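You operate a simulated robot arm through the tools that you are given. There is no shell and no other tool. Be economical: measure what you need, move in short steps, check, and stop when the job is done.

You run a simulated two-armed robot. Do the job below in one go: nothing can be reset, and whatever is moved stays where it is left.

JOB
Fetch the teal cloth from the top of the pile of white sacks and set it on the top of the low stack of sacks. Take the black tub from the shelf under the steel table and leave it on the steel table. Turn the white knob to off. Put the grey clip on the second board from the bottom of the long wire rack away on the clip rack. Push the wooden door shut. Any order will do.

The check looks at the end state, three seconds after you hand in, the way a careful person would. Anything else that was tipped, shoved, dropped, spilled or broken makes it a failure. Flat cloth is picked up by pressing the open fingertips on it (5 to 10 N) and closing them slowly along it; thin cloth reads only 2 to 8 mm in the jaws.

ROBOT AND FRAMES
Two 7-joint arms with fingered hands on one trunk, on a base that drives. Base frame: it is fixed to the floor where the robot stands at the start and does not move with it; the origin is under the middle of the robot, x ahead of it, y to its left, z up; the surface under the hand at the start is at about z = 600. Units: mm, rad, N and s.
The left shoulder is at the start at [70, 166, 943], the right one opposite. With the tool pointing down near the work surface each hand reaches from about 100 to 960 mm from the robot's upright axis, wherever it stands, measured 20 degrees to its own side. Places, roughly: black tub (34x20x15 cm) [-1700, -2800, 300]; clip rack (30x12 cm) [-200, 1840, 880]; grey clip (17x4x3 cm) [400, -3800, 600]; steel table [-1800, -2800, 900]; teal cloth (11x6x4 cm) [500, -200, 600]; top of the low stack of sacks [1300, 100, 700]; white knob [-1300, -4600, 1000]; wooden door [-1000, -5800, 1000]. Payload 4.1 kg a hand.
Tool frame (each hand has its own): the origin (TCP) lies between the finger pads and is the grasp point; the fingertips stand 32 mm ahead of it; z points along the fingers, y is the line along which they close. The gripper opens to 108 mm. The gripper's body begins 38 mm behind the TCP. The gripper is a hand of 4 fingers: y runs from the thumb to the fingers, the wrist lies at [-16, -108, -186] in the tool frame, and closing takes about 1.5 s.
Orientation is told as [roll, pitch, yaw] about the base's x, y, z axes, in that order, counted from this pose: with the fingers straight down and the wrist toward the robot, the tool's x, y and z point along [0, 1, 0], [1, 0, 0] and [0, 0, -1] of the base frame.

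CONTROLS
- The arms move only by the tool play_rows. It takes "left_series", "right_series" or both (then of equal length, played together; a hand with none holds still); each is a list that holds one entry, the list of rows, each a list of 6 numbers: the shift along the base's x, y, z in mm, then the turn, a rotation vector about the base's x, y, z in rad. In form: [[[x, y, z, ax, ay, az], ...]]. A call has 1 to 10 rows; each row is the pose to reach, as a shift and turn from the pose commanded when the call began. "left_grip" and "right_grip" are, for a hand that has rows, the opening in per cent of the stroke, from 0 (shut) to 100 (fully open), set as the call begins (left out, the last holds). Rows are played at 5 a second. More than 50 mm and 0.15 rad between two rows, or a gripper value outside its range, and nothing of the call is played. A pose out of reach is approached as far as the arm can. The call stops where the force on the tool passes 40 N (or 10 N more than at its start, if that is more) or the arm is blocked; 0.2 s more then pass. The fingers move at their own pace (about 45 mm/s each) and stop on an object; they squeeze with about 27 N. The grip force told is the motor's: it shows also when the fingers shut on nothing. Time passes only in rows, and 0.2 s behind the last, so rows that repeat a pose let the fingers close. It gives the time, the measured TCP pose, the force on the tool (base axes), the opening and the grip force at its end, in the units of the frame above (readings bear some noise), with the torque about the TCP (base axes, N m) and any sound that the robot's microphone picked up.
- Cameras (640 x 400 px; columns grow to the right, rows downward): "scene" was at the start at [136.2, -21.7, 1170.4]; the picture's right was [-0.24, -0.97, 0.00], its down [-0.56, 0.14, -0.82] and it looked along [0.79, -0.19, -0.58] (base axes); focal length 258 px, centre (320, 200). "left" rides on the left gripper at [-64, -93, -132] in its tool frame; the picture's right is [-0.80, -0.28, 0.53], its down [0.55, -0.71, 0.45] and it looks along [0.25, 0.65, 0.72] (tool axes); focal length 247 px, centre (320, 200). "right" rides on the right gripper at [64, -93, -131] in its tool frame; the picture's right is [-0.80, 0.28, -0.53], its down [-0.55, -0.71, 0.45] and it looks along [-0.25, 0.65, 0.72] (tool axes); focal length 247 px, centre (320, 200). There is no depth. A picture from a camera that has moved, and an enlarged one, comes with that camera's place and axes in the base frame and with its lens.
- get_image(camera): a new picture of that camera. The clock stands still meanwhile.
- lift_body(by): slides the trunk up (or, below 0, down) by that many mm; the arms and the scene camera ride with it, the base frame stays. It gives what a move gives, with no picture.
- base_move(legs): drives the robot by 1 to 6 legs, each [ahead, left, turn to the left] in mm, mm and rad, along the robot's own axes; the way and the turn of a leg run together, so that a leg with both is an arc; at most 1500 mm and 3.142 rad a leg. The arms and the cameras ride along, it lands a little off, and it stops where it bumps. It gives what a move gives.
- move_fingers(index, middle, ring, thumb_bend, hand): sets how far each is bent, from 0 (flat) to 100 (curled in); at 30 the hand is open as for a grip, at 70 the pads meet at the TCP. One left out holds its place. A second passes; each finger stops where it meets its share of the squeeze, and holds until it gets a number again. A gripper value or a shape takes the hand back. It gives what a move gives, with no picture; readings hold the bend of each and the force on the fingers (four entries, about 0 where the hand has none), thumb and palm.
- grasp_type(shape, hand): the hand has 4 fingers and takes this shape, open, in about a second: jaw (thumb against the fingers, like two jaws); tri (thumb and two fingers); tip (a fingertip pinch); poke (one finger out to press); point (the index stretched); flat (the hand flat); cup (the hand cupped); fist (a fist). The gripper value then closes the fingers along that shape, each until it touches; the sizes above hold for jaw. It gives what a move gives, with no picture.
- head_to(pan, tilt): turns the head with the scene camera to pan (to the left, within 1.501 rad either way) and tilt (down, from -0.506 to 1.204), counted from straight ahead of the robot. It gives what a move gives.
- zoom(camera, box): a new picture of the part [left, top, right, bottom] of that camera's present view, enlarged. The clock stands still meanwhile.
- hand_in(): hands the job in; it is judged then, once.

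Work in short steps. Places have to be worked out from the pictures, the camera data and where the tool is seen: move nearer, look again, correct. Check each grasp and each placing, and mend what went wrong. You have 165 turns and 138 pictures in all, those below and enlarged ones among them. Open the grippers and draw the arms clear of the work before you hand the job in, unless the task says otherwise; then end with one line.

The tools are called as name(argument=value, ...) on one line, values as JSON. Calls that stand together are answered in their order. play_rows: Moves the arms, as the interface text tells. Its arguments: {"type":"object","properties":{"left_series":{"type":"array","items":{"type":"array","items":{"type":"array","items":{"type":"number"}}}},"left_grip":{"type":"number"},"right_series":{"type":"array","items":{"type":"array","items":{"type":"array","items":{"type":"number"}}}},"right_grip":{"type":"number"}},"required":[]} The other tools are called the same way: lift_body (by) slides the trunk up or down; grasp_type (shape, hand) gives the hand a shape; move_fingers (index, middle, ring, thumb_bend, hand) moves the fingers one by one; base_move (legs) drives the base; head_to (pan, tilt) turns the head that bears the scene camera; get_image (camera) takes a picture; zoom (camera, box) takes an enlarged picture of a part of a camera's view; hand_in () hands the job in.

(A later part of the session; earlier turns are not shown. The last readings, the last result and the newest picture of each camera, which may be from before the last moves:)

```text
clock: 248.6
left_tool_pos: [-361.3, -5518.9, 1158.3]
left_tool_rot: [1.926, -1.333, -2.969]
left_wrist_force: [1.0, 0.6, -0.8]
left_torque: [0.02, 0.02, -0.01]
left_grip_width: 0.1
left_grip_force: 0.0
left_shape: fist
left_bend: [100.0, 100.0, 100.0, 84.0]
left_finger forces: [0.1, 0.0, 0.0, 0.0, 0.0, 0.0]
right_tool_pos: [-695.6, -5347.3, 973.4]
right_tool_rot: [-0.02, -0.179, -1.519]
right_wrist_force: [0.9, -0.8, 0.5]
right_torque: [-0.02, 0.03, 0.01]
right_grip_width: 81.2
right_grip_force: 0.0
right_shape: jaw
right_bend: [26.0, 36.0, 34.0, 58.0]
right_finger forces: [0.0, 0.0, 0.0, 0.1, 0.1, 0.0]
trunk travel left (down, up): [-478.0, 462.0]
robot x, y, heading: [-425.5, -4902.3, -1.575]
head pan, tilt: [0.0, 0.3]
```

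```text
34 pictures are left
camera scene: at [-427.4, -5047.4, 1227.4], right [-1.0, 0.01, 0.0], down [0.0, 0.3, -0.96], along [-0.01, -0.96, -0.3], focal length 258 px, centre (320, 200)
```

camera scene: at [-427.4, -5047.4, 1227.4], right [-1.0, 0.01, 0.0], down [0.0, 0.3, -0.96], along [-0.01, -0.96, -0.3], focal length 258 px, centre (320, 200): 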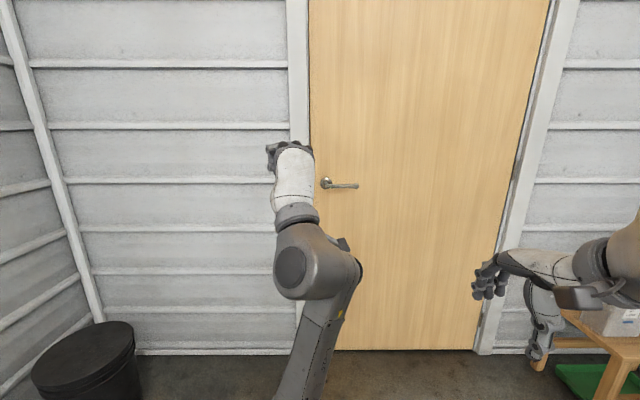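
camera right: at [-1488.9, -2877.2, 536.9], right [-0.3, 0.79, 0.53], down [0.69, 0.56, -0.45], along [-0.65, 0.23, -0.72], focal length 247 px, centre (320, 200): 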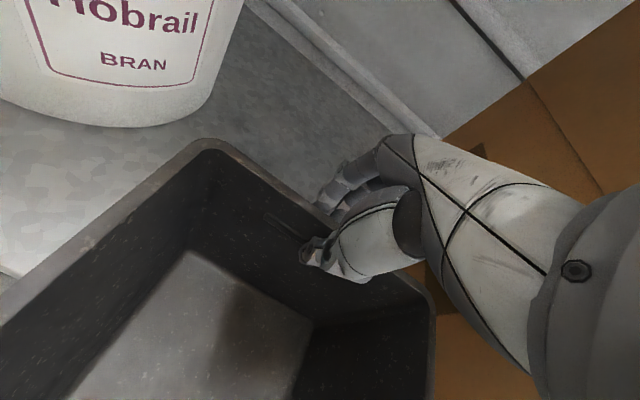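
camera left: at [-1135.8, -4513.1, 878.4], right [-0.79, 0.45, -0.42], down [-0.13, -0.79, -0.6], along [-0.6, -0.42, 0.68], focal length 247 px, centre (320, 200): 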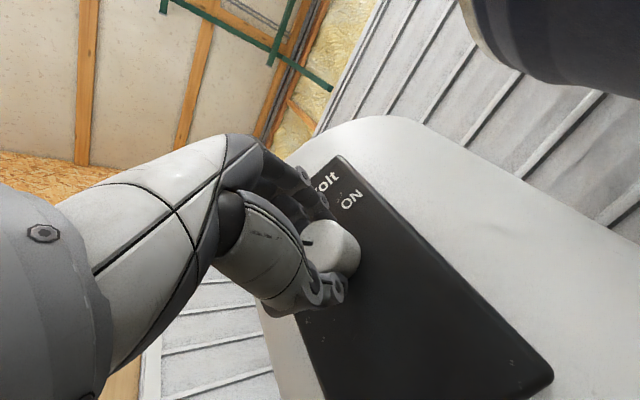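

The door is shut. Last job: the clip. First I'll fold the left hand back to its normal downward pose for clearance near the wire rack.

play_rows(left_series=[[[0, 8, -20, 0.126, 0.0725, 0], [0, 16, -40, 0.252, 0.145, 0], [0, 24, -60, 0.378, 0.217, 0], [0, 32, -80, 0.504, 0.29, 0], [0, 40, -100, 0.63, 0.362, 0], [0, 48, -120, 0.756, 0.435, 0], [0, 56, -140, 0.882, 0.507, 0], [0, 64, -160, 1.008, 0.58, 0], [0, 72, -180, 1.134, 0.652, 0], [0, 80, -200, 1.26, 0.725, 0]]])

grasp_type(hand="left", shape="jaw")

base_move(legs=[[-1100, -90, 0]])

head_to(pan=1.3, tilt=0.6)

get_image(camera="scene")

```text
clock: 251.0
left_tool_pos: [-299.5, -5512.6, 921.5]
left_tool_rot: [0.101, -0.253, -1.21]
left_wrist_force: [-0.3, 0.4, 0.2]
left_torque: [-0.01, 0.05, 0.01]
left_grip_width: 0.0
left_grip_force: 0.0
left_shape: fist
left_bend: [100.0, 100.0, 100.0, 84.0]
left_finger forces: [0.0, 0.0, 0.0, 0.0, 0.0, 0.0]
left hand out of reach, approached as far as the arm can: row 9, 10
right_tool_pos: [-695.4, -5347.7, 972.7]
right_tool_rot: [-0.02, -0.176, -1.517]
right_wrist_force: [-0.2, -0.2, -0.7]
right_torque: [0.0, 0.01, -0.02]
right_grip_width: 81.2
right_grip_force: 0.1
right_shape: jaw
right_bend: [26.0, 36.0, 34.0, 58.0]
right_finger forces: [0.1, 0.0, 0.1, 0.0, 0.0, 0.0]
trunk travel left (down, up): [-478.0, 462.0]
robot x, y, heading: [-424.6, -4904.5, -1.571]
head pan, tilt: [0.0, 0.3]
stopped in row 10 (left hand): the arm was blocked; the commanded pose is now the measured one
```

```text
clock: 251.9
left_tool_pos: [-299.9, -5511.3, 922.4]
left_tool_rot: [0.103, -0.251, -1.21]
left_wrist_force: [0.1, 0.6, 0.1]
left_torque: [0.04, 0.0, 0.01]
left_grip_width: 107.5
left_grip_force: 0.1
left_shape: jaw
left_bend: [30.0, 30.0, 30.0, 30.0]
left_finger forces: [0.0, 0.0, 0.0, 0.0, 0.1, 0.0]
right_tool_pos: [-696.6, -5347.6, 973.0]
right_tool_rot: [-0.019, -0.178, -1.519]
right_wrist_force: [-0.2, 0.3, -0.2]
right_torque: [-0.03, 0.03, -0.04]
right_grip_width: 81.0
right_grip_force: 0.1
right_shape: jaw
right_bend: [26.0, 36.0, 34.0, 58.0]
right_finger forces: [0.0, 0.0, 0.0, 0.0, 0.0, 0.1]
trunk travel left (down, up): [-478.0, 462.0]
robot x, y, heading: [-424.4, -4905.4, -1.576]
head pan, tilt: [0.0, 0.3]
```

```text
clock: 257.5
left_tool_pos: [-382.8, -4415.9, 921.6]
left_tool_rot: [0.101, -0.253, -1.22]
left_wrist_force: [-0.3, 0.4, 0.2]
left_torque: [0.04, 0.0, -0.02]
left_grip_width: 107.7
left_grip_force: 0.0
left_shape: jaw
left_bend: [30.0, 30.0, 30.0, 30.0]
left_finger forces: [0.0, 0.0, 0.0, 0.0, 0.0, 0.1]
right_tool_pos: [-777.6, -4247.8, 973.5]
right_tool_rot: [-0.019, -0.176, -1.528]
right_wrist_force: [-0.8, 0.5, -0.5]
right_torque: [0.01, -0.02, 0.02]
right_grip_width: 80.9
right_grip_force: 0.0
right_shape: jaw
right_bend: [26.0, 36.0, 34.0, 58.0]
right_finger forces: [0.1, 0.1, 0.0, 0.1, 0.1, 0.0]
trunk travel left (down, up): [-478.0, 462.0]
robot x, y, heading: [-508.1, -3812.4, -1.587]
head pan, tilt: [0.0, 0.3]
```

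```text
clock: 259.0
left_tool_pos: [-382.9, -4417.6, 921.5]
left_tool_rot: [0.101, -0.253, -1.219]
left_wrist_force: [-0.3, 0.3, -0.3]
left_torque: [0.03, 0.02, 0.0]
left_grip_width: 107.6
left_grip_force: 0.1
left_shape: jaw
left_bend: [30.0, 30.0, 30.0, 30.0]
left_finger forces: [0.0, 0.0, 0.0, 0.1, 0.1, 0.0]
right_tool_pos: [-776.5, -4248.2, 972.8]
right_tool_rot: [-0.019, -0.176, -1.529]
right_wrist_force: [0.5, 0.3, 0.1]
right_torque: [0.01, 0.04, -0.03]
right_grip_width: 81.0
right_grip_force: 0.1
right_shape: jaw
right_bend: [26.0, 36.0, 34.0, 58.0]
right_finger forces: [0.0, 0.1, 0.0, 0.0, 0.1, 0.0]
trunk travel left (down, up): [-478.0, 462.0]
robot x, y, heading: [-505.2, -3804.8, -1.581]
head pan, tilt: [1.3, 0.6]
```

```text
33 pictures are left
camera scene: at [-420.2, -3883.9, 1199.9], right [-0.28, -0.96, 0.0], down [-0.54, 0.16, -0.83], along [0.79, -0.23, -0.56], focal length 258 px, centre (320, 200)
```

scene: 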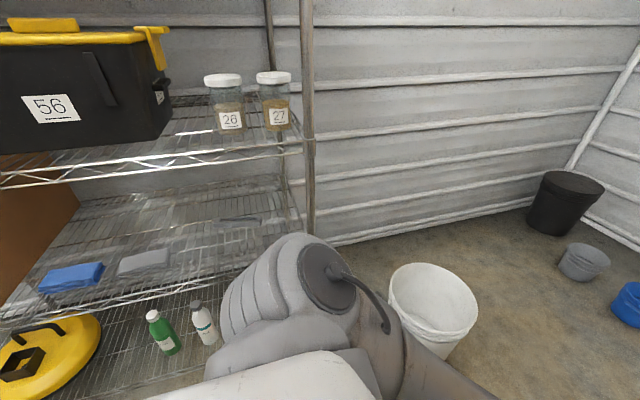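

The white bucket is where it was. The second board holds a blue item, a whitish-grey one and something faint grey. I'll zoom in.

zoom(camera="scene", box=[20, 190, 300, 365])

```text
2.29 times, centred on (160, 278) of scene
camera zoom: at [-420.2, -3883.9, 1199.9], right [-0.28, -0.96, 0.0], down [-0.54, 0.16, -0.83], along [0.79, -0.23, -0.56], focal length 589 px, centre (686, 23)
```

zoom: 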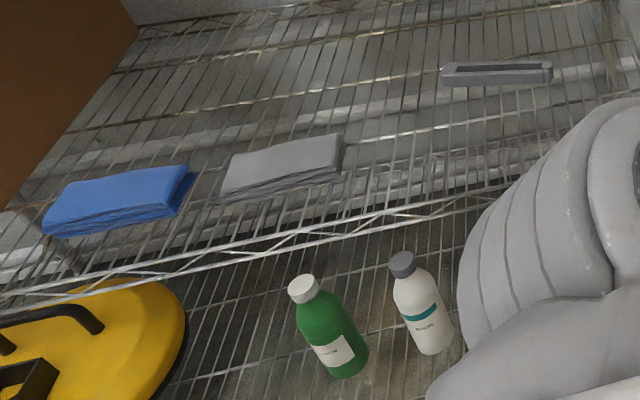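

The grey clip lies toward the back of the second board, at about [370, -3797, 600+], long axis roughly along y. I'll tuck the left hand, lower the trunk, and turn to face the rack.

play_rows(left_series=[[[20, 30, 0, 0, 0, -0.05], [40, 60, 0, -0.05, 0, -0.1], [60, 90, 0, -0.1, 0, -0.15], [80, 120, 0, -0.1, 0, -0.2], [100, 150, 0, -0.1, 0, -0.25]]])

lift_body(by=-180)

base_move(legs=[[-155, 0, 0], [0, 0, 1.58]])

head_to(pan=-0.2, tilt=0.4)

get_image(camera="scene")

```text
clock: 260.2
left_tool_pos: [-240.7, -4311.9, 903.9]
left_tool_rot: [0.178, -0.399, -1.401]
left_wrist_force: [0.4, -0.2, 0.2]
left_torque: [-0.01, 0.0, 0.0]
left_grip_width: 107.7
left_grip_force: 0.1
left_shape: jaw
left_bend: [30.0, 30.0, 30.0, 30.0]
left_finger forces: [0.0, 0.0, 0.1, 0.0, 0.1, 0.0]
left hand out of reach, approached as far as the arm can: row 4, 5
right_tool_pos: [-777.4, -4248.9, 972.1]
right_tool_rot: [-0.018, -0.175, -1.529]
right_wrist_force: [0.2, -0.1, -0.3]
right_torque: [-0.01, 0.0, -0.01]
right_grip_width: 81.1
right_grip_force: 0.0
right_shape: jaw
right_bend: [26.0, 36.0, 34.0, 58.0]
right_finger forces: [0.0, 0.1, 0.1, 0.1, 0.0, 0.0]
trunk travel left (down, up): [-478.0, 462.0]
robot x, y, heading: [-503.5, -3805.0, -1.586]
head pan, tilt: [1.3, 0.6]
stopped in row 5 (left hand): the arm was blocked; the commanded pose is now the measured one
```

```text
clock: 262.2
left_tool_pos: [-235.1, -4311.3, 724.5]
left_tool_rot: [0.17, -0.402, -1.397]
left_wrist_force: [0.1, 0.6, 0.1]
left_torque: [-0.02, 0.01, -0.02]
left_grip_width: 107.6
left_grip_force: 0.0
left_shape: jaw
left_bend: [30.0, 30.0, 30.0, 30.0]
left_finger forces: [0.1, 0.1, 0.1, 0.1, 0.0, 0.0]
right_tool_pos: [-773.8, -4246.3, 797.2]
right_tool_rot: [-0.025, -0.179, -1.528]
right_wrist_force: [0.5, 0.3, 0.4]
right_torque: [0.01, -0.02, -0.04]
right_grip_width: 80.9
right_grip_force: 0.0
right_shape: jaw
right_bend: [26.0, 36.0, 34.0, 58.0]
right_finger forces: [0.0, 0.0, 0.0, 0.1, 0.1, 0.0]
trunk travel left (down, up): [-298.0, 642.0]
robot x, y, heading: [-504.3, -3809.3, -1.59]
head pan, tilt: [1.3, 0.6]
```

```text
clock: 267.4
left_tool_pos: [7.3, -3396.5, 723.4]
left_tool_rot: [0.179, -0.401, 0.155]
left_wrist_force: [0.6, -0.2, 0.7]
left_torque: [-0.01, 0.02, 0.0]
left_grip_width: 107.6
left_grip_force: 0.1
left_shape: jaw
left_bend: [30.0, 30.0, 30.0, 30.0]
left_finger forces: [0.0, 0.0, 0.1, 0.0, 0.1, 0.1]
right_tool_pos: [-66.2, -3933.0, 793.6]
right_tool_rot: [-0.019, -0.175, 0.025]
right_wrist_force: [0.2, 0.1, -0.4]
right_torque: [0.0, -0.02, 0.0]
right_grip_width: 81.2
right_grip_force: 0.2
right_shape: jaw
right_bend: [26.0, 36.0, 34.0, 58.0]
right_finger forces: [0.0, 0.0, 0.1, 0.0, 0.1, 0.0]
trunk travel left (down, up): [-298.0, 642.0]
robot x, y, heading: [-500.2, -3653.0, -0.033]
head pan, tilt: [1.3, 0.6]
```

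```text
clock: 269.0
left_tool_pos: [7.8, -3395.8, 723.2]
left_tool_rot: [0.177, -0.4, 0.155]
left_wrist_force: [-0.3, 0.5, -0.1]
left_torque: [0.02, 0.04, 0.02]
left_grip_width: 107.2
left_grip_force: 0.0
left_shape: jaw
left_bend: [30.0, 30.0, 30.0, 30.0]
left_finger forces: [0.1, 0.0, 0.0, 0.1, 0.1, 0.1]
right_tool_pos: [-66.3, -3934.0, 792.7]
right_tool_rot: [-0.019, -0.176, 0.025]
right_wrist_force: [-1.1, -0.4, -0.4]
right_torque: [0.0, 0.01, 0.05]
right_grip_width: 81.2
right_grip_force: 0.0
right_shape: jaw
right_bend: [26.0, 36.0, 34.0, 58.0]
right_finger forces: [0.0, 0.0, 0.1, 0.0, 0.1, 0.1]
trunk travel left (down, up): [-298.0, 642.0]
robot x, y, heading: [-498.0, -3654.2, -0.032]
head pan, tilt: [-0.201, 0.4]
```

```text
31 pictures are left
camera scene: at [-361.1, -3676.8, 1038.1], right [-0.23, -0.97, 0.0], down [-0.38, 0.09, -0.92], along [0.9, -0.21, -0.39], focal length 258 px, centre (320, 200)
```

scene: 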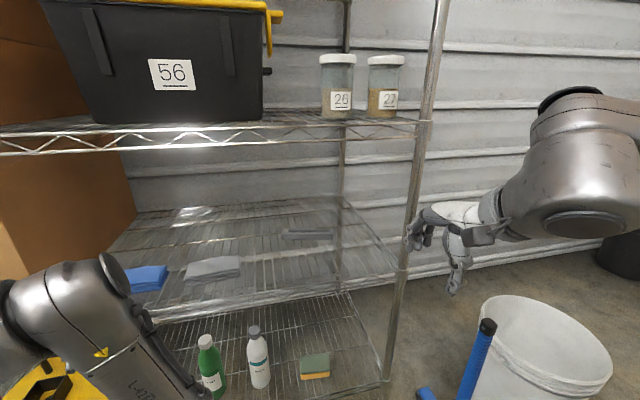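

Triangulating two views: clip centre at about [348, -3799, 618], long axis turned about 16° from y; the shelf front is at x 134 and the board above at z of about 950. I'll drive 50 mm closer and slide the right hand in low.

base_move(legs=[[50, 0, 0.03]])

play_rows(right_series=[[[10, 27, -25, 0, 0, -0.06], [20, 54, -50, 0, 0, -0.12], [30, 81, -75, 0, 0, -0.18], [40, 108, -100, 0, 0, -0.24], [50, 135, -122, 0, 0, -0.3]]], right_grip=100)

get_image(camera="right")

```text
clock: 270.0
left_tool_pos: [48.6, -3381.2, 723.5]
left_tool_rot: [0.178, -0.401, 0.183]
left_wrist_force: [0.8, -0.1, 0.2]
left_torque: [0.02, 0.01, -0.01]
left_grip_width: 107.6
left_grip_force: 0.1
left_shape: jaw
left_bend: [30.0, 30.0, 30.0, 30.0]
left_finger forces: [0.1, 0.0, 0.1, 0.0, 0.0, 0.0]
right_tool_pos: [-7.4, -3920.2, 791.8]
right_tool_rot: [-0.02, -0.175, 0.056]
right_wrist_force: [-0.2, -1.1, -0.1]
right_torque: [0.0, 0.0, -0.02]
right_grip_width: 81.2
right_grip_force: 0.1
right_shape: jaw
right_bend: [26.0, 36.0, 34.0, 58.0]
right_finger forces: [0.1, 0.1, 0.1, 0.1, 0.0, 0.1]
trunk travel left (down, up): [-298.0, 642.0]
robot x, y, heading: [-450.6, -3653.4, -0.001]
head pan, tilt: [-0.201, 0.4]
```

```text
clock: 271.2
left_tool_pos: [48.6, -3380.6, 723.0]
left_tool_rot: [0.177, -0.399, 0.185]
left_wrist_force: [0.4, 0.2, 0.7]
left_torque: [-0.01, -0.03, 0.01]
left_grip_width: 107.4
left_grip_force: 0.0
left_shape: jaw
left_bend: [30.0, 30.0, 30.0, 30.0]
left_finger forces: [0.0, 0.0, 0.0, 0.0, 0.1, 0.0]
right_tool_pos: [42.1, -3784.1, 669.3]
right_tool_rot: [-0.017, -0.177, -0.245]
right_wrist_force: [1.0, -0.3, -0.2]
right_torque: [0.0, 0.01, -0.05]
right_grip_width: 107.6
right_grip_force: 0.0
right_shape: jaw
right_bend: [30.0, 30.0, 30.0, 30.0]
right_finger forces: [0.1, 0.0, 0.0, 0.0, 0.0, 0.0]
trunk travel left (down, up): [-298.0, 642.0]
robot x, y, heading: [-452.6, -3656.5, -0.002]
head pan, tilt: [-0.201, 0.4]
```

```text
30 pictures are left
camera right: at [-52.1, -3694.0, 779.3], right [-0.01, -0.81, 0.59], down [-0.74, -0.39, -0.55], along [0.68, -0.44, -0.59], focal length 247 px, centre (320, 200)
```

right: 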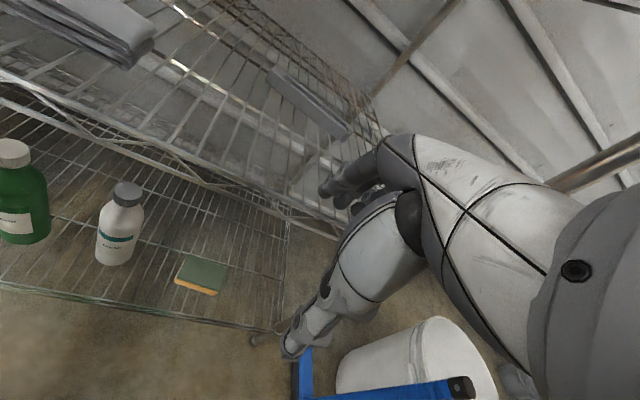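

The clip is ahead at the far side of the board. I'll slide the hand in at this height.

play_rows(right_series=[[[45, -2, 4, 0, 0, 0], [90, -4, 4, 0, 0, 0], [135, -6, 4, 0, 0, 0], [180, -8, 4, 0, 0, 0], [225, -10, 4, 0, 0, 0], [265, -12, 4, 0, 0, 0]]])

get_image(camera="right")

get_image(camera="scene")

```text
clock: 272.6
left_tool_pos: [48.7, -3382.3, 723.4]
left_tool_rot: [0.178, -0.401, 0.185]
left_wrist_force: [0.0, -0.2, -0.9]
left_torque: [0.0, 0.0, 0.03]
left_grip_width: 107.5
left_grip_force: 0.1
left_shape: jaw
left_bend: [30.0, 30.0, 30.0, 30.0]
left_finger forces: [0.0, 0.0, 0.0, 0.0, 0.0, 0.0]
right_tool_pos: [308.8, -3795.4, 673.7]
right_tool_rot: [-0.019, -0.176, -0.243]
right_wrist_force: [-0.3, -0.8, -0.2]
right_torque: [-0.04, 0.04, -0.01]
right_grip_width: 107.5
right_grip_force: 0.0
right_shape: jaw
right_bend: [30.0, 30.0, 30.0, 30.0]
right_finger forces: [0.0, 0.1, 0.1, 0.0, 0.1, 0.0]
trunk travel left (down, up): [-298.0, 642.0]
robot x, y, heading: [-452.3, -3653.5, -0.006]
head pan, tilt: [-0.201, 0.4]
```

```text
29 pictures are left
camera right: at [213.9, -3705.0, 784.4], right [-0.01, -0.81, 0.59], down [-0.73, -0.39, -0.55], along [0.68, -0.44, -0.59], focal length 247 px, centre (320, 200)
```

right: 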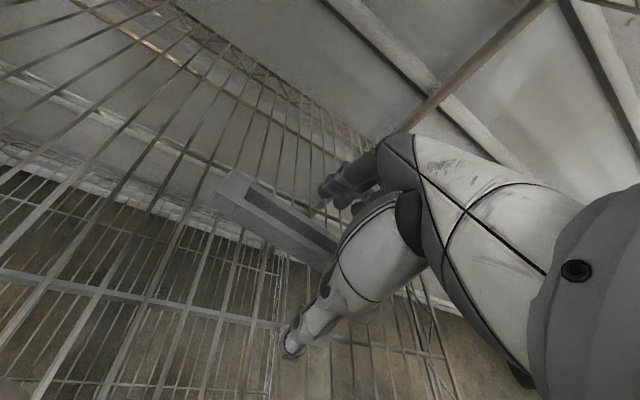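

```text
28 pictures are left
camera scene: at [-310.5, -3673.3, 1038.0], right [-0.2, -0.98, 0.0], down [-0.38, 0.08, -0.92], along [0.9, -0.19, -0.39], focal length 258 px, centre (320, 200)
```

scene: 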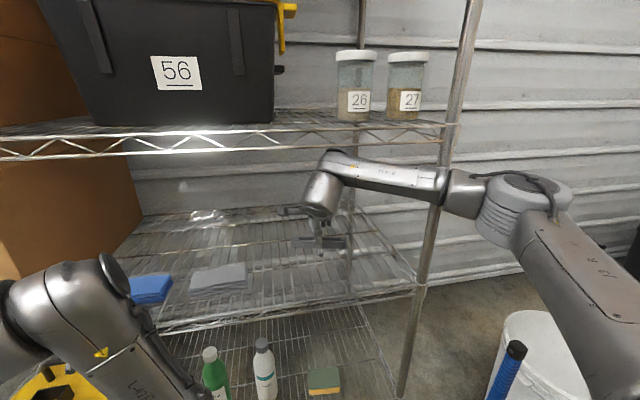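

The hand is in, with clearance to the board above. The clip's axis line is at x of about 352. I'll move over it, level the hand and descend.

play_rows(right_series=[[[22, -3, 0, 0, 0.04, 0], [42, -6, 0, 0.02, 0.09, 0.01], [42, -6, -12, 0.03, 0.13, 0.02], [42, -6, -24, 0.042, 0.171, 0.02], [42, -6, -34, 0.042, 0.171, 0.02]]])

get_image(camera="right")

```text
clock: 273.8
left_tool_pos: [49.2, -3380.0, 724.4]
left_tool_rot: [0.178, -0.4, 0.185]
left_wrist_force: [0.8, -0.2, 0.2]
left_torque: [0.01, 0.0, -0.03]
left_grip_width: 107.6
left_grip_force: 0.0
left_shape: jaw
left_bend: [30.0, 30.0, 30.0, 30.0]
left_finger forces: [0.1, 0.1, 0.1, 0.1, 0.0, 0.0]
right_tool_pos: [349.9, -3803.3, 641.4]
right_tool_rot: [-0.016, 0.0, -0.224]
right_wrist_force: [0.2, -0.2, -0.2]
right_torque: [-0.02, -0.01, 0.0]
right_grip_width: 107.9
right_grip_force: 0.0
right_shape: jaw
right_bend: [30.0, 30.0, 30.0, 30.0]
right_finger forces: [0.0, 0.1, 0.0, 0.1, 0.1, 0.1]
trunk travel left (down, up): [-298.0, 642.0]
robot x, y, heading: [-453.9, -3655.9, -0.005]
head pan, tilt: [-0.201, 0.4]
```

```text
27 pictures are left
camera right: at [274.2, -3718.5, 769.7], right [0.1, -0.83, 0.55], down [-0.81, -0.39, -0.44], along [0.57, -0.4, -0.71], focal length 247 px, centre (320, 200)
```

right: 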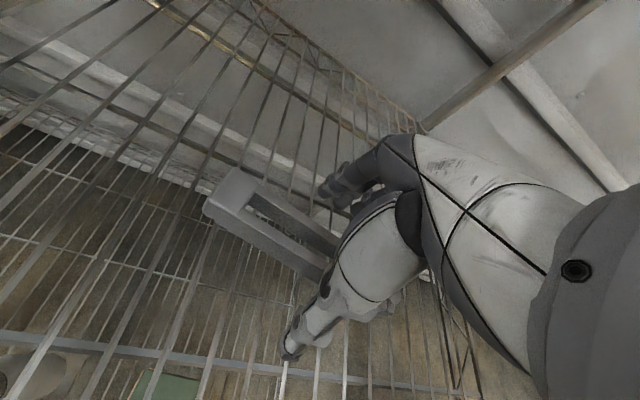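

The clip is between thumb and fingers. I'll go down a few mm more and close.

play_rows(right_series=[[[0, 0, -5, 0, 0, 0]]])

play_rows(right_series=[[[0, 0, 0, 0, 0, 0], [0, 0, 0, 0, 0, 0], [0, 0, 0, 0, 0, 0], [0, 0, 0, 0, 0, 0], [0, 0, 0, 0, 0, 0], [0, 0, 0, 0, 0, 0], [0, 0, 0, 0, 0, 0], [0, 0, 0, 0, 0, 0]]], right_grip=0)

play_rows(right_series=[[[0, 0, 12, 0, 0, 0], [0, 0, 25, 0, 0, 0]]])

get_image(camera="right")

```text
clock: 274.2
left_tool_pos: [48.7, -3381.9, 724.3]
left_tool_rot: [0.177, -0.4, 0.185]
left_wrist_force: [-0.1, 0.3, 0.1]
left_torque: [-0.01, 0.02, 0.02]
left_grip_width: 107.6
left_grip_force: 0.1
left_shape: jaw
left_bend: [30.0, 30.0, 30.0, 30.0]
left_finger forces: [0.0, 0.1, 0.0, 0.1, 0.0, 0.1]
right_tool_pos: [348.8, -3803.9, 636.2]
right_tool_rot: [-0.017, 0.001, -0.221]
right_wrist_force: [-0.6, 0.1, 0.3]
right_torque: [-0.01, -0.02, 0.02]
right_grip_width: 107.7
right_grip_force: 0.1
right_shape: jaw
right_bend: [30.0, 30.0, 30.0, 30.0]
right_finger forces: [0.0, 0.0, 0.0, 0.1, 0.0, 0.1]
trunk travel left (down, up): [-298.0, 642.0]
robot x, y, heading: [-456.1, -3656.0, 0.003]
head pan, tilt: [-0.201, 0.4]
```

```text
clock: 276.0
left_tool_pos: [49.5, -3381.5, 724.1]
left_tool_rot: [0.178, -0.402, 0.184]
left_wrist_force: [-0.3, -0.2, -0.1]
left_torque: [0.01, 0.02, -0.01]
left_grip_width: 107.5
left_grip_force: 0.1
left_shape: jaw
left_bend: [30.0, 30.0, 30.0, 30.0]
left_finger forces: [0.1, 0.0, 0.0, 0.1, 0.1, 0.0]
right_tool_pos: [348.4, -3803.0, 636.0]
right_tool_rot: [-0.017, -0.001, -0.225]
right_wrist_force: [-0.5, -0.1, -0.7]
right_torque: [0.02, -0.03, -0.01]
right_grip_width: 28.5
right_grip_force: 26.8
right_shape: jaw
right_bend: [74.0, 56.0, 55.0, 74.0]
right_finger forces: [13.6, 7.3, 3.3, 0.0, 24.3, 0.0]
trunk travel left (down, up): [-298.0, 642.0]
robot x, y, heading: [-452.4, -3652.0, -0.003]
head pan, tilt: [-0.201, 0.4]
```

```text
clock: 276.6
left_tool_pos: [48.8, -3381.7, 722.4]
left_tool_rot: [0.178, -0.402, 0.185]
left_wrist_force: [0.4, 0.8, -0.7]
left_torque: [0.0, 0.0, -0.01]
left_grip_width: 107.5
left_grip_force: 0.1
left_shape: jaw
left_bend: [30.0, 30.0, 30.0, 30.0]
left_finger forces: [0.0, 0.1, 0.0, 0.1, 0.0, 0.0]
right_tool_pos: [350.0, -3803.4, 660.9]
right_tool_rot: [-0.017, 0.0, -0.225]
right_wrist_force: [-0.3, -0.4, -1.2]
right_torque: [0.0, -0.01, 0.03]
right_grip_width: 28.1
right_grip_force: 26.7
right_shape: jaw
right_bend: [74.0, 56.0, 55.0, 74.0]
right_finger forces: [13.7, 7.3, 3.3, 0.0, 24.3, 0.0]
trunk travel left (down, up): [-298.0, 642.0]
robot x, y, heading: [-450.6, -3657.4, -0.005]
head pan, tilt: [-0.201, 0.4]
```

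```text
26 pictures are left
camera right: at [274.3, -3719.0, 789.5], right [0.1, -0.83, 0.55], down [-0.81, -0.39, -0.44], along [0.57, -0.4, -0.71], focal length 247 px, centre (320, 200)
```

right: 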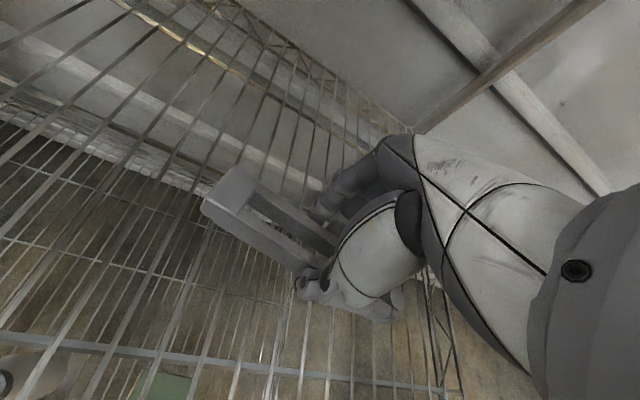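

The clip is held at 28 mm and lifted. I'll draw it straight out of the rack.

play_rows(right_series=[[[-45, 2, 0, 0, 0, 0], [-90, 4, 0, 0, 0, 0], [-135, 6, 0, 0, 0, 0], [-180, 8, 0, 0, 0, 0], [-225, 10, 0, 0, 0, 0], [-270, 12, 0, 0, 0, 0], [-315, 12, 5, 0, 0, 0.06], [-350, 12, 15, 0, 0, 0.13], [-370, 0, 40, 0, 0, 0.2]]])

base_move(legs=[[-110, 0, 0], [0, 0, 1.575]])

head_to(pan=0, tilt=0.3)

get_image(camera="scene")

```text
clock: 278.6
left_tool_pos: [49.0, -3381.6, 723.6]
left_tool_rot: [0.177, -0.4, 0.183]
left_wrist_force: [0.7, 0.6, 0.9]
left_torque: [0.04, 0.04, -0.03]
left_grip_width: 107.5
left_grip_force: 0.1
left_shape: jaw
left_bend: [30.0, 30.0, 30.0, 30.0]
left_finger forces: [0.0, 0.0, 0.0, 0.0, 0.0, 0.0]
right_tool_pos: [-23.0, -3803.9, 701.1]
right_tool_rot: [-0.017, 0.0, -0.026]
right_wrist_force: [-0.9, 0.1, -0.7]
right_torque: [0.01, 0.02, -0.05]
right_grip_width: 28.3
right_grip_force: 26.7
right_shape: jaw
right_bend: [74.0, 57.0, 55.0, 74.0]
right_finger forces: [13.7, 7.3, 3.4, 0.0, 24.6, 0.0]
trunk travel left (down, up): [-298.0, 642.0]
robot x, y, heading: [-451.5, -3654.1, -0.004]
head pan, tilt: [-0.201, 0.4]
```

```text
clock: 283.6
left_tool_pos: [-828.0, -3149.8, 723.7]
left_tool_rot: [0.177, -0.399, 1.744]
left_wrist_force: [0.6, 0.0, 0.4]
left_torque: [0.0, 0.0, 0.02]
left_grip_width: 107.5
left_grip_force: 0.1
left_shape: jaw
left_bend: [30.0, 30.0, 30.0, 30.0]
left_finger forces: [0.0, 0.0, 0.1, 0.0, 0.0, 0.0]
right_tool_pos: [-406.9, -3225.4, 700.0]
right_tool_rot: [-0.019, 0.0, 1.532]
right_wrist_force: [0.1, 0.3, -0.4]
right_torque: [0.02, 0.0, 0.04]
right_grip_width: 28.2
right_grip_force: 27.5
right_shape: jaw
right_bend: [74.0, 57.0, 56.0, 74.0]
right_finger forces: [13.6, 7.3, 3.3, 0.0, 24.3, 0.0]
trunk travel left (down, up): [-298.0, 642.0]
robot x, y, heading: [-559.4, -3655.9, 1.557]
head pan, tilt: [-0.201, 0.4]
```

```text
clock: 284.3
left_tool_pos: [-827.9, -3148.9, 723.4]
left_tool_rot: [0.178, -0.4, 1.747]
left_wrist_force: [0.8, 0.2, -0.5]
left_torque: [0.04, 0.0, -0.01]
left_grip_width: 107.6
left_grip_force: 0.1
left_shape: jaw
left_bend: [30.0, 30.0, 30.0, 30.0]
left_finger forces: [0.0, 0.1, 0.0, 0.1, 0.0, 0.0]
right_tool_pos: [-406.5, -3226.4, 701.1]
right_tool_rot: [-0.015, 0.0, 1.534]
right_wrist_force: [0.0, 0.8, -0.5]
right_torque: [0.01, 0.01, 0.0]
right_grip_width: 28.4
right_grip_force: 27.1
right_shape: jaw
right_bend: [74.0, 57.0, 56.0, 74.0]
right_finger forces: [13.6, 7.2, 3.3, 0.0, 24.1, 0.0]
trunk travel left (down, up): [-298.0, 642.0]
robot x, y, heading: [-560.7, -3653.5, 1.558]
head pan, tilt: [0.0, 0.3]
```

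```text
25 pictures are left
camera scene: at [-559.0, -3510.6, 1047.3], right [1.0, -0.01, 0.0], down [0.0, -0.3, -0.96], along [0.01, 0.95, -0.3], focal length 258 px, centre (320, 200)
```

scene: 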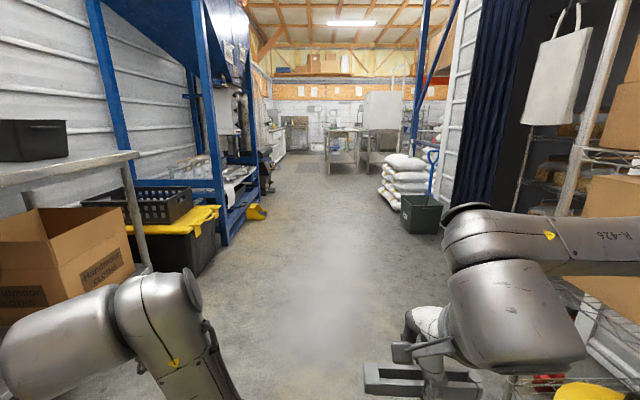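

The clip is visible in the hand. I'll drive back up the corridor to the table with the clip rack.

base_move(legs=[[1450, 0, 0], [1450, 0, 0], [1300, 0, 0.012]])

lift_body(by=300)

head_to(pan=-0.2, tilt=0.35)

get_image(camera="scene")

```text
clock: 304.5
left_tool_pos: [-824.0, 1069.6, 723.2]
left_tool_rot: [0.178, -0.399, 1.771]
left_wrist_force: [-0.5, 0.2, 0.4]
left_torque: [0.03, 0.03, 0.0]
left_grip_width: 107.5
left_grip_force: 0.0
left_shape: jaw
left_bend: [30.0, 30.0, 30.0, 30.0]
left_finger forces: [0.0, 0.0, 0.1, 0.0, 0.0, 0.0]
right_tool_pos: [-398.9, 1005.4, 702.4]
right_tool_rot: [-0.017, 0.0, 1.562]
right_wrist_force: [0.1, 1.1, 0.0]
right_torque: [-0.01, -0.04, 0.03]
right_grip_width: 27.8
right_grip_force: 26.5
right_shape: jaw
right_bend: [74.0, 57.0, 56.0, 74.0]
right_finger forces: [13.6, 7.2, 3.3, 0.1, 24.2, 0.0]
trunk travel left (down, up): [-298.0, 642.0]
robot x, y, heading: [-543.8, 573.1, 1.586]
head pan, tilt: [0.0, 0.3]
```

```text
clock: 307.5
left_tool_pos: [-822.9, 1069.9, 1023.3]
left_tool_rot: [0.178, -0.4, 1.775]
left_wrist_force: [0.2, 0.5, -0.6]
left_torque: [-0.01, -0.01, -0.02]
left_grip_width: 107.4
left_grip_force: 0.0
left_shape: jaw
left_bend: [30.0, 30.0, 30.0, 30.0]
left_finger forces: [0.0, 0.1, 0.1, 0.0, 0.1, 0.0]
right_tool_pos: [-399.7, 1004.8, 1000.7]
right_tool_rot: [-0.019, -0.001, 1.562]
right_wrist_force: [-0.7, 0.4, 0.5]
right_torque: [0.02, 0.0, 0.0]
right_grip_width: 28.1
right_grip_force: 26.6
right_shape: jaw
right_bend: [74.0, 57.0, 56.0, 74.0]
right_finger forces: [13.5, 7.2, 3.2, 0.1, 24.2, 0.1]
trunk travel left (down, up): [-598.0, 342.0]
robot x, y, heading: [-537.7, 567.5, 1.584]
head pan, tilt: [0.0, 0.3]
```

```text
clock: 308.3
left_tool_pos: [-823.9, 1069.0, 1023.1]
left_tool_rot: [0.179, -0.4, 1.774]
left_wrist_force: [-1.0, 0.5, -0.3]
left_torque: [0.01, 0.01, 0.01]
left_grip_width: 107.3
left_grip_force: 0.1
left_shape: jaw
left_bend: [30.0, 30.0, 30.0, 30.0]
left_finger forces: [0.0, 0.1, 0.0, 0.0, 0.1, 0.1]
right_tool_pos: [-399.7, 1004.2, 999.6]
right_tool_rot: [-0.017, -0.001, 1.561]
right_wrist_force: [0.6, -1.1, -0.3]
right_torque: [0.01, -0.02, -0.01]
right_grip_width: 28.4
right_grip_force: 27.5
right_shape: jaw
right_bend: [74.0, 57.0, 56.0, 74.0]
right_finger forces: [13.5, 7.2, 3.3, 0.0, 24.1, 0.0]
trunk travel left (down, up): [-598.0, 342.0]
robot x, y, heading: [-540.8, 571.0, 1.585]
head pan, tilt: [-0.201, 0.351]
```

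```text
24 pictures are left
camera scene: at [-525.8, 714.1, 1342.6], right [0.98, -0.19, 0.0], down [-0.06, -0.34, -0.94], along [0.17, 0.92, -0.34], focal length 258 px, centre (320, 200)
```

scene: 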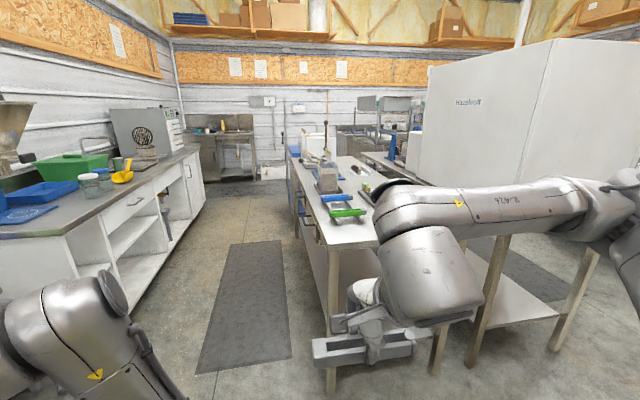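

I'll zoom on the table end where the clip rack should be.

zoom(camera="scene", box=[290, 140, 400, 255])

```text
3.48 times, centred on (345, 198) of scene
camera zoom: at [-525.8, 714.1, 1342.6], right [0.98, -0.19, 0.0], down [-0.06, -0.34, -0.94], along [0.17, 0.92, -0.34], focal length 897 px, centre (233, 209)
```

zoom: 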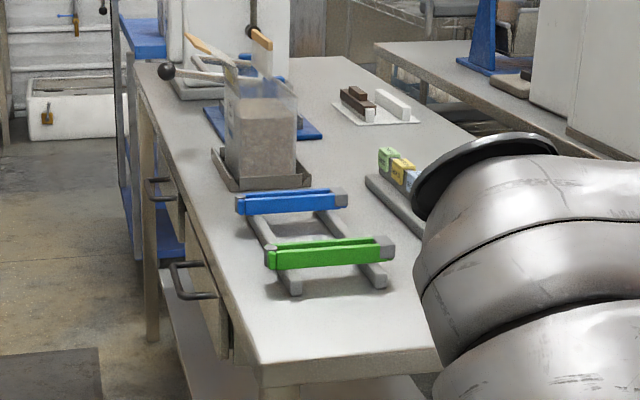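

The clip rack is two rails with a blue and a green clip lying across them. I'll move closer for a good view of the free slots.

base_move(legs=[[330, -190, -0.015]])

head_to(pan=-0.1, tilt=0.65)

get_image(camera="scene")

```text
clock: 310.7
left_tool_pos: [-631.8, 1403.2, 1024.0]
left_tool_rot: [0.179, -0.4, 1.76]
left_wrist_force: [-0.1, -0.3, -0.3]
left_torque: [0.0, 0.04, -0.02]
left_grip_width: 107.5
left_grip_force: 0.1
left_shape: jaw
left_bend: [30.0, 30.0, 30.0, 30.0]
left_finger forces: [0.0, 0.0, 0.0, 0.0, 0.0, 0.0]
right_tool_pos: [-209.3, 1334.2, 1001.1]
right_tool_rot: [-0.018, 0.003, 1.552]
right_wrist_force: [0.1, 0.7, -1.0]
right_torque: [-0.02, -0.01, 0.0]
right_grip_width: 28.3
right_grip_force: 26.9
right_shape: jaw
right_bend: [74.0, 57.0, 56.0, 74.0]
right_finger forces: [13.6, 7.1, 3.3, 0.0, 24.2, 0.0]
trunk travel left (down, up): [-598.0, 342.0]
robot x, y, heading: [-357.0, 901.8, 1.573]
head pan, tilt: [-0.201, 0.351]
```

```text
clock: 311.5
left_tool_pos: [-633.3, 1401.9, 1024.1]
left_tool_rot: [0.178, -0.402, 1.762]
left_wrist_force: [0.0, -0.1, 0.8]
left_torque: [0.0, -0.03, -0.05]
left_grip_width: 107.4
left_grip_force: 0.1
left_shape: jaw
left_bend: [30.0, 30.0, 30.0, 30.0]
left_finger forces: [0.0, 0.1, 0.0, 0.0, 0.1, 0.0]
right_tool_pos: [-210.3, 1332.4, 1002.6]
right_tool_rot: [-0.018, -0.001, 1.551]
right_wrist_force: [0.2, 0.5, -0.1]
right_torque: [-0.01, -0.01, 0.01]
right_grip_width: 28.2
right_grip_force: 26.9
right_shape: jaw
right_bend: [74.0, 57.0, 56.0, 74.0]
right_finger forces: [13.6, 7.2, 3.3, 0.1, 24.2, 0.0]
trunk travel left (down, up): [-598.0, 342.0]
robot x, y, heading: [-358.4, 906.0, 1.582]
head pan, tilt: [-0.099, 0.649]
```

```text
22 pictures are left
camera scene: at [-348.9, 1039.0, 1315.7], right [1.0, -0.1, 0.0], down [-0.06, -0.6, -0.8], along [0.08, 0.79, -0.6], focal length 258 px, centre (320, 200)
```

scene: 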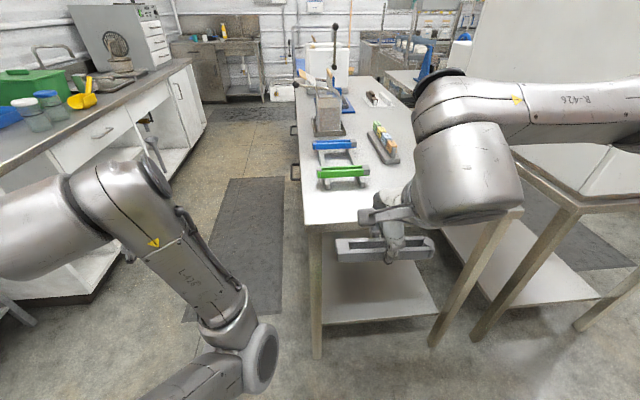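

zoom(camera="scene", box=[300, 125, 388, 200])

```text
5.33 times, centred on (344, 162) of scene
camera zoom: at [-348.9, 1039.0, 1315.7], right [1.0, -0.1, 0.0], down [-0.06, -0.6, -0.8], along [0.08, 0.79, -0.6], focal length 1375 px, centre (192, 400)
```

zoom: 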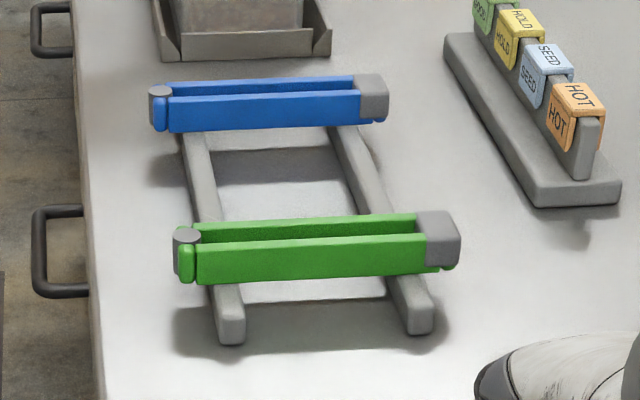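

The rack has three positions: green at y of about 1727, blue at about 1929, and a free middle slot at about [-204, 1828]. The held clip is parallel to them. I'll drive 220 mm closer and move above the slot.

base_move(legs=[[220, 0, 0]])

head_to(pan=-0.15, tilt=0.75)

zoom(camera="scene", box=[270, 110, 430, 240])

```text
clock: 313.1
left_tool_pos: [-635.4, 1616.4, 1024.2]
left_tool_rot: [0.179, -0.399, 1.766]
left_wrist_force: [-0.1, -0.4, 0.1]
left_torque: [0.02, 0.04, 0.0]
left_grip_width: 107.8
left_grip_force: 0.0
left_shape: jaw
left_bend: [30.0, 30.0, 30.0, 30.0]
left_finger forces: [0.0, 0.0, 0.0, 0.0, 0.1, 0.0]
right_tool_pos: [-211.6, 1547.5, 1000.2]
right_tool_rot: [-0.018, 0.002, 1.555]
right_wrist_force: [0.0, -0.5, -0.1]
right_torque: [-0.02, 0.0, 0.03]
right_grip_width: 28.1
right_grip_force: 27.3
right_shape: jaw
right_bend: [74.0, 57.0, 56.0, 74.0]
right_finger forces: [13.6, 7.2, 3.3, 0.0, 24.3, 0.1]
trunk travel left (down, up): [-598.0, 342.0]
robot x, y, heading: [-359.0, 1119.3, 1.578]
head pan, tilt: [-0.099, 0.649]
```

```text
clock: 313.8
left_tool_pos: [-636.3, 1614.8, 1023.3]
left_tool_rot: [0.18, -0.401, 1.766]
left_wrist_force: [0.1, 0.1, -1.0]
left_torque: [-0.01, 0.01, 0.0]
left_grip_width: 107.6
left_grip_force: 0.0
left_shape: jaw
left_bend: [30.0, 30.0, 30.0, 30.0]
left_finger forces: [0.0, 0.0, 0.0, 0.0, 0.0, 0.1]
right_tool_pos: [-213.0, 1548.7, 1000.5]
right_tool_rot: [-0.018, 0.0, 1.553]
right_wrist_force: [-0.4, -1.2, -0.3]
right_torque: [0.01, 0.0, 0.01]
right_grip_width: 28.2
right_grip_force: 27.1
right_shape: jaw
right_bend: [74.0, 57.0, 56.0, 74.0]
right_finger forces: [13.7, 7.2, 3.4, 0.0, 24.3, 0.1]
trunk travel left (down, up): [-598.0, 342.0]
robot x, y, heading: [-356.3, 1117.3, 1.575]
head pan, tilt: [-0.15, 0.75]
```

```text
3.08 times, centred on (350, 175) of scene
camera zoom: at [-346.5, 1248.6, 1307.0], right [0.99, -0.14, 0.0], down [-0.1, -0.67, -0.73], along [0.1, 0.72, -0.68], focal length 793 px, centre (228, 277)
```

zoom: 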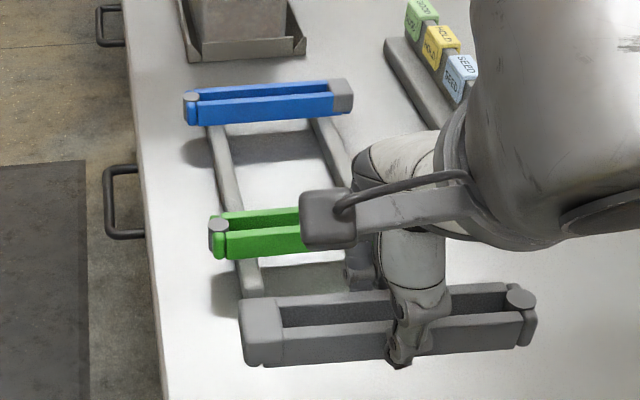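

The held clip's centre is at the TCP. Target for the TCP is [-210, 1826], with a slight yaw correction. I'll move it above the free slot.

play_rows(right_series=[[[0, 46, 0, 0, 0, 0.01], [0, 92, 0, 0, 0, 0.02], [0, 138, 0, 0, 0, 0.03], [1, 184, 0, 0, 0, 0.04], [2, 230, 0, 0, 0, 0.05], [2, 277, 0, 0, 0, 0.06], [2, 277, -30, 0, 0, 0.06]]])

zoom(camera="scene", box=[270, 80, 430, 210])

get_image(camera="right")

```text
clock: 315.4
left_tool_pos: [-635.1, 1614.8, 1023.9]
left_tool_rot: [0.18, -0.402, 1.766]
left_wrist_force: [0.0, -0.6, -0.3]
left_torque: [-0.02, 0.02, 0.02]
left_grip_width: 107.5
left_grip_force: 0.0
left_shape: jaw
left_bend: [30.0, 30.0, 30.0, 30.0]
left_finger forces: [0.1, 0.0, 0.0, 0.0, 0.0, 0.0]
right_tool_pos: [-211.9, 1825.6, 968.7]
right_tool_rot: [-0.017, -0.001, 1.614]
right_wrist_force: [-0.3, -0.1, -0.7]
right_torque: [0.01, 0.02, 0.0]
right_grip_width: 27.9
right_grip_force: 26.9
right_shape: jaw
right_bend: [74.0, 57.0, 56.0, 74.0]
right_finger forces: [13.6, 7.2, 3.5, 0.1, 24.5, 0.0]
trunk travel left (down, up): [-598.0, 342.0]
robot x, y, heading: [-356.6, 1118.0, 1.577]
head pan, tilt: [-0.15, 0.75]
```

```text
3.08 times, centred on (350, 145) of scene
camera zoom: at [-345.7, 1248.5, 1307.0], right [0.99, -0.14, 0.0], down [-0.1, -0.68, -0.73], along [0.1, 0.72, -0.68], focal length 793 px, centre (228, 369)
```

zoom: 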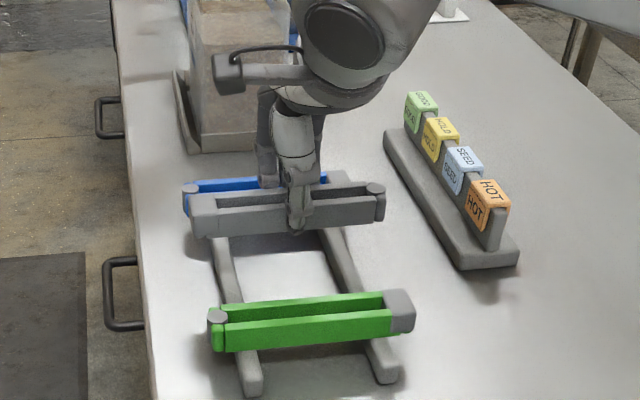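

```text
18 pictures are left
camera right: at [-273.7, 1729.2, 1097.1], right [0.78, 0.32, 0.55], down [0.59, -0.68, -0.44], along [0.23, 0.66, -0.71], focal length 247 px, centre (320, 200)
```

right: 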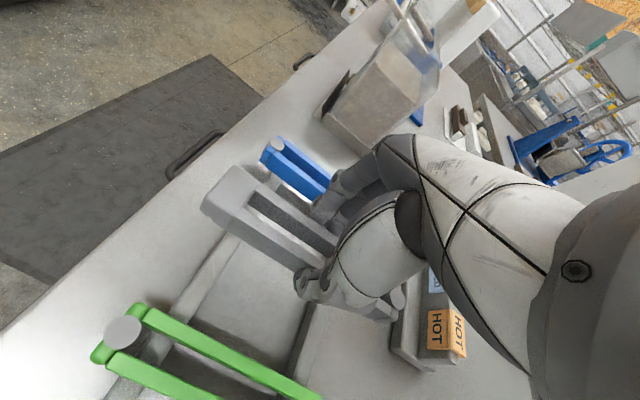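

The clip is above the middle slot and parallel to the others, at y of about 1824. I'll lower slowly, watching the force.

play_rows(right_series=[[[1, 2, -15, 0, 0, 0], [1, 2, -30, 0, 0, 0], [1, 2, -38, 0, 0, 0]]])

play_rows(right_series=[[[0, 0, -4, 0, 0, 0], [0, 0, -7, 0, 0, 0]]])

zoom(camera="scene", box=[270, 80, 430, 210])

```text
clock: 316.2
left_tool_pos: [-635.7, 1616.3, 1023.2]
left_tool_rot: [0.178, -0.4, 1.766]
left_wrist_force: [0.8, 1.2, -0.6]
left_torque: [-0.01, 0.04, 0.01]
left_grip_width: 107.8
left_grip_force: 0.2
left_shape: jaw
left_bend: [30.0, 30.0, 30.0, 30.0]
left_finger forces: [0.1, 0.1, 0.0, 0.0, 0.1, 0.1]
right_tool_pos: [-210.8, 1827.9, 932.6]
right_tool_rot: [-0.017, 0.0, 1.615]
right_wrist_force: [0.4, 0.1, -0.7]
right_torque: [-0.02, -0.01, 0.01]
right_grip_width: 28.2
right_grip_force: 27.8
right_shape: jaw
right_bend: [74.0, 57.0, 56.0, 74.0]
right_finger forces: [13.7, 7.2, 3.5, 0.0, 24.5, 0.0]
trunk travel left (down, up): [-598.0, 342.0]
robot x, y, heading: [-357.1, 1118.1, 1.58]
head pan, tilt: [-0.15, 0.75]
```

```text
clock: 316.8
left_tool_pos: [-635.8, 1615.8, 1022.6]
left_tool_rot: [0.177, -0.402, 1.765]
left_wrist_force: [0.5, -0.5, 0.2]
left_torque: [-0.01, 0.0, 0.0]
left_grip_width: 107.4
left_grip_force: 0.1
left_shape: jaw
left_bend: [30.0, 30.0, 30.0, 30.0]
left_finger forces: [0.0, 0.0, 0.1, 0.0, 0.1, 0.0]
right_tool_pos: [-209.4, 1827.6, 927.0]
right_tool_rot: [-0.017, 0.001, 1.616]
right_wrist_force: [0.0, -0.3, -0.1]
right_torque: [0.02, -0.02, 0.03]
right_grip_width: 28.1
right_grip_force: 27.0
right_shape: jaw
right_bend: [74.0, 57.0, 56.0, 74.0]
right_finger forces: [13.8, 7.3, 3.5, 0.0, 24.5, 0.0]
trunk travel left (down, up): [-598.0, 342.0]
robot x, y, heading: [-357.0, 1117.0, 1.575]
head pan, tilt: [-0.15, 0.75]
```

```text
3.08 times, centred on (350, 145) of scene
camera zoom: at [-346.5, 1248.6, 1307.0], right [0.99, -0.14, 0.0], down [-0.1, -0.68, -0.73], along [0.1, 0.72, -0.68], focal length 793 px, centre (228, 369)
```

zoom: 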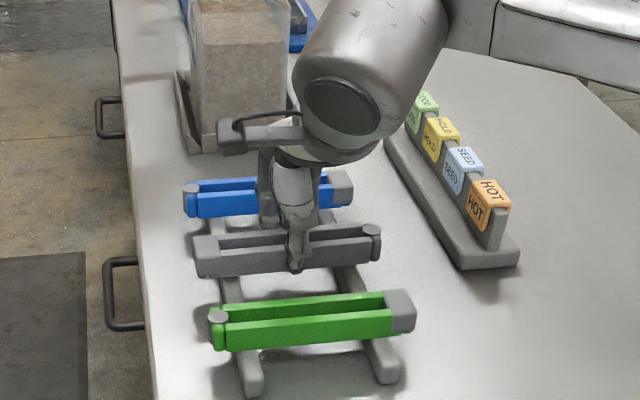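

There's no contact yet. I'll continue in small steps.

play_rows(right_series=[[[0, 0, -3, 0, 0, 0], [0, 0, -6, 0, 0, 0]]])

play_rows(right_series=[[[0, 0, -3, 0, 0, 0], [0, 0, -5, 0, 0, 0]]])

```text
clock: 317.4
left_tool_pos: [-634.8, 1614.9, 1023.3]
left_tool_rot: [0.177, -0.401, 1.766]
left_wrist_force: [-0.7, 0.0, -0.5]
left_torque: [-0.01, 0.01, 0.01]
left_grip_width: 107.7
left_grip_force: 0.0
left_shape: jaw
left_bend: [30.0, 30.0, 30.0, 30.0]
left_finger forces: [0.0, 0.0, 0.0, 0.0, 0.0, 0.0]
right_tool_pos: [-209.7, 1827.3, 920.0]
right_tool_rot: [-0.018, -0.001, 1.617]
right_wrist_force: [-0.2, -0.2, -0.5]
right_torque: [-0.02, 0.04, 0.01]
right_grip_width: 28.4
right_grip_force: 27.2
right_shape: jaw
right_bend: [74.0, 57.0, 56.0, 74.0]
right_finger forces: [13.6, 7.3, 3.5, 0.0, 24.4, 0.1]
trunk travel left (down, up): [-598.0, 342.0]
robot x, y, heading: [-359.0, 1117.4, 1.584]
head pan, tilt: [-0.15, 0.75]
```

```text
clock: 318.0
left_tool_pos: [-636.2, 1614.0, 1024.7]
left_tool_rot: [0.178, -0.402, 1.766]
left_wrist_force: [-0.4, 0.6, -1.1]
left_torque: [-0.01, 0.01, 0.0]
left_grip_width: 107.4
left_grip_force: 0.0
left_shape: jaw
left_bend: [30.0, 30.0, 30.0, 30.0]
left_finger forces: [0.1, 0.1, 0.1, 0.1, 0.0, 0.1]
right_tool_pos: [-209.2, 1827.0, 918.1]
right_tool_rot: [-0.017, 0.0, 1.614]
right_wrist_force: [2.3, -1.1, 9.3]
right_torque: [0.0, -0.06, 0.0]
right_grip_width: 28.9
right_grip_force: 26.9
right_shape: jaw
right_bend: [74.0, 57.0, 56.0, 74.0]
right_finger forces: [14.3, 7.8, 3.8, 0.1, 26.2, 0.0]
trunk travel left (down, up): [-598.0, 342.0]
robot x, y, heading: [-355.5, 1120.0, 1.573]
head pan, tilt: [-0.15, 0.75]
```

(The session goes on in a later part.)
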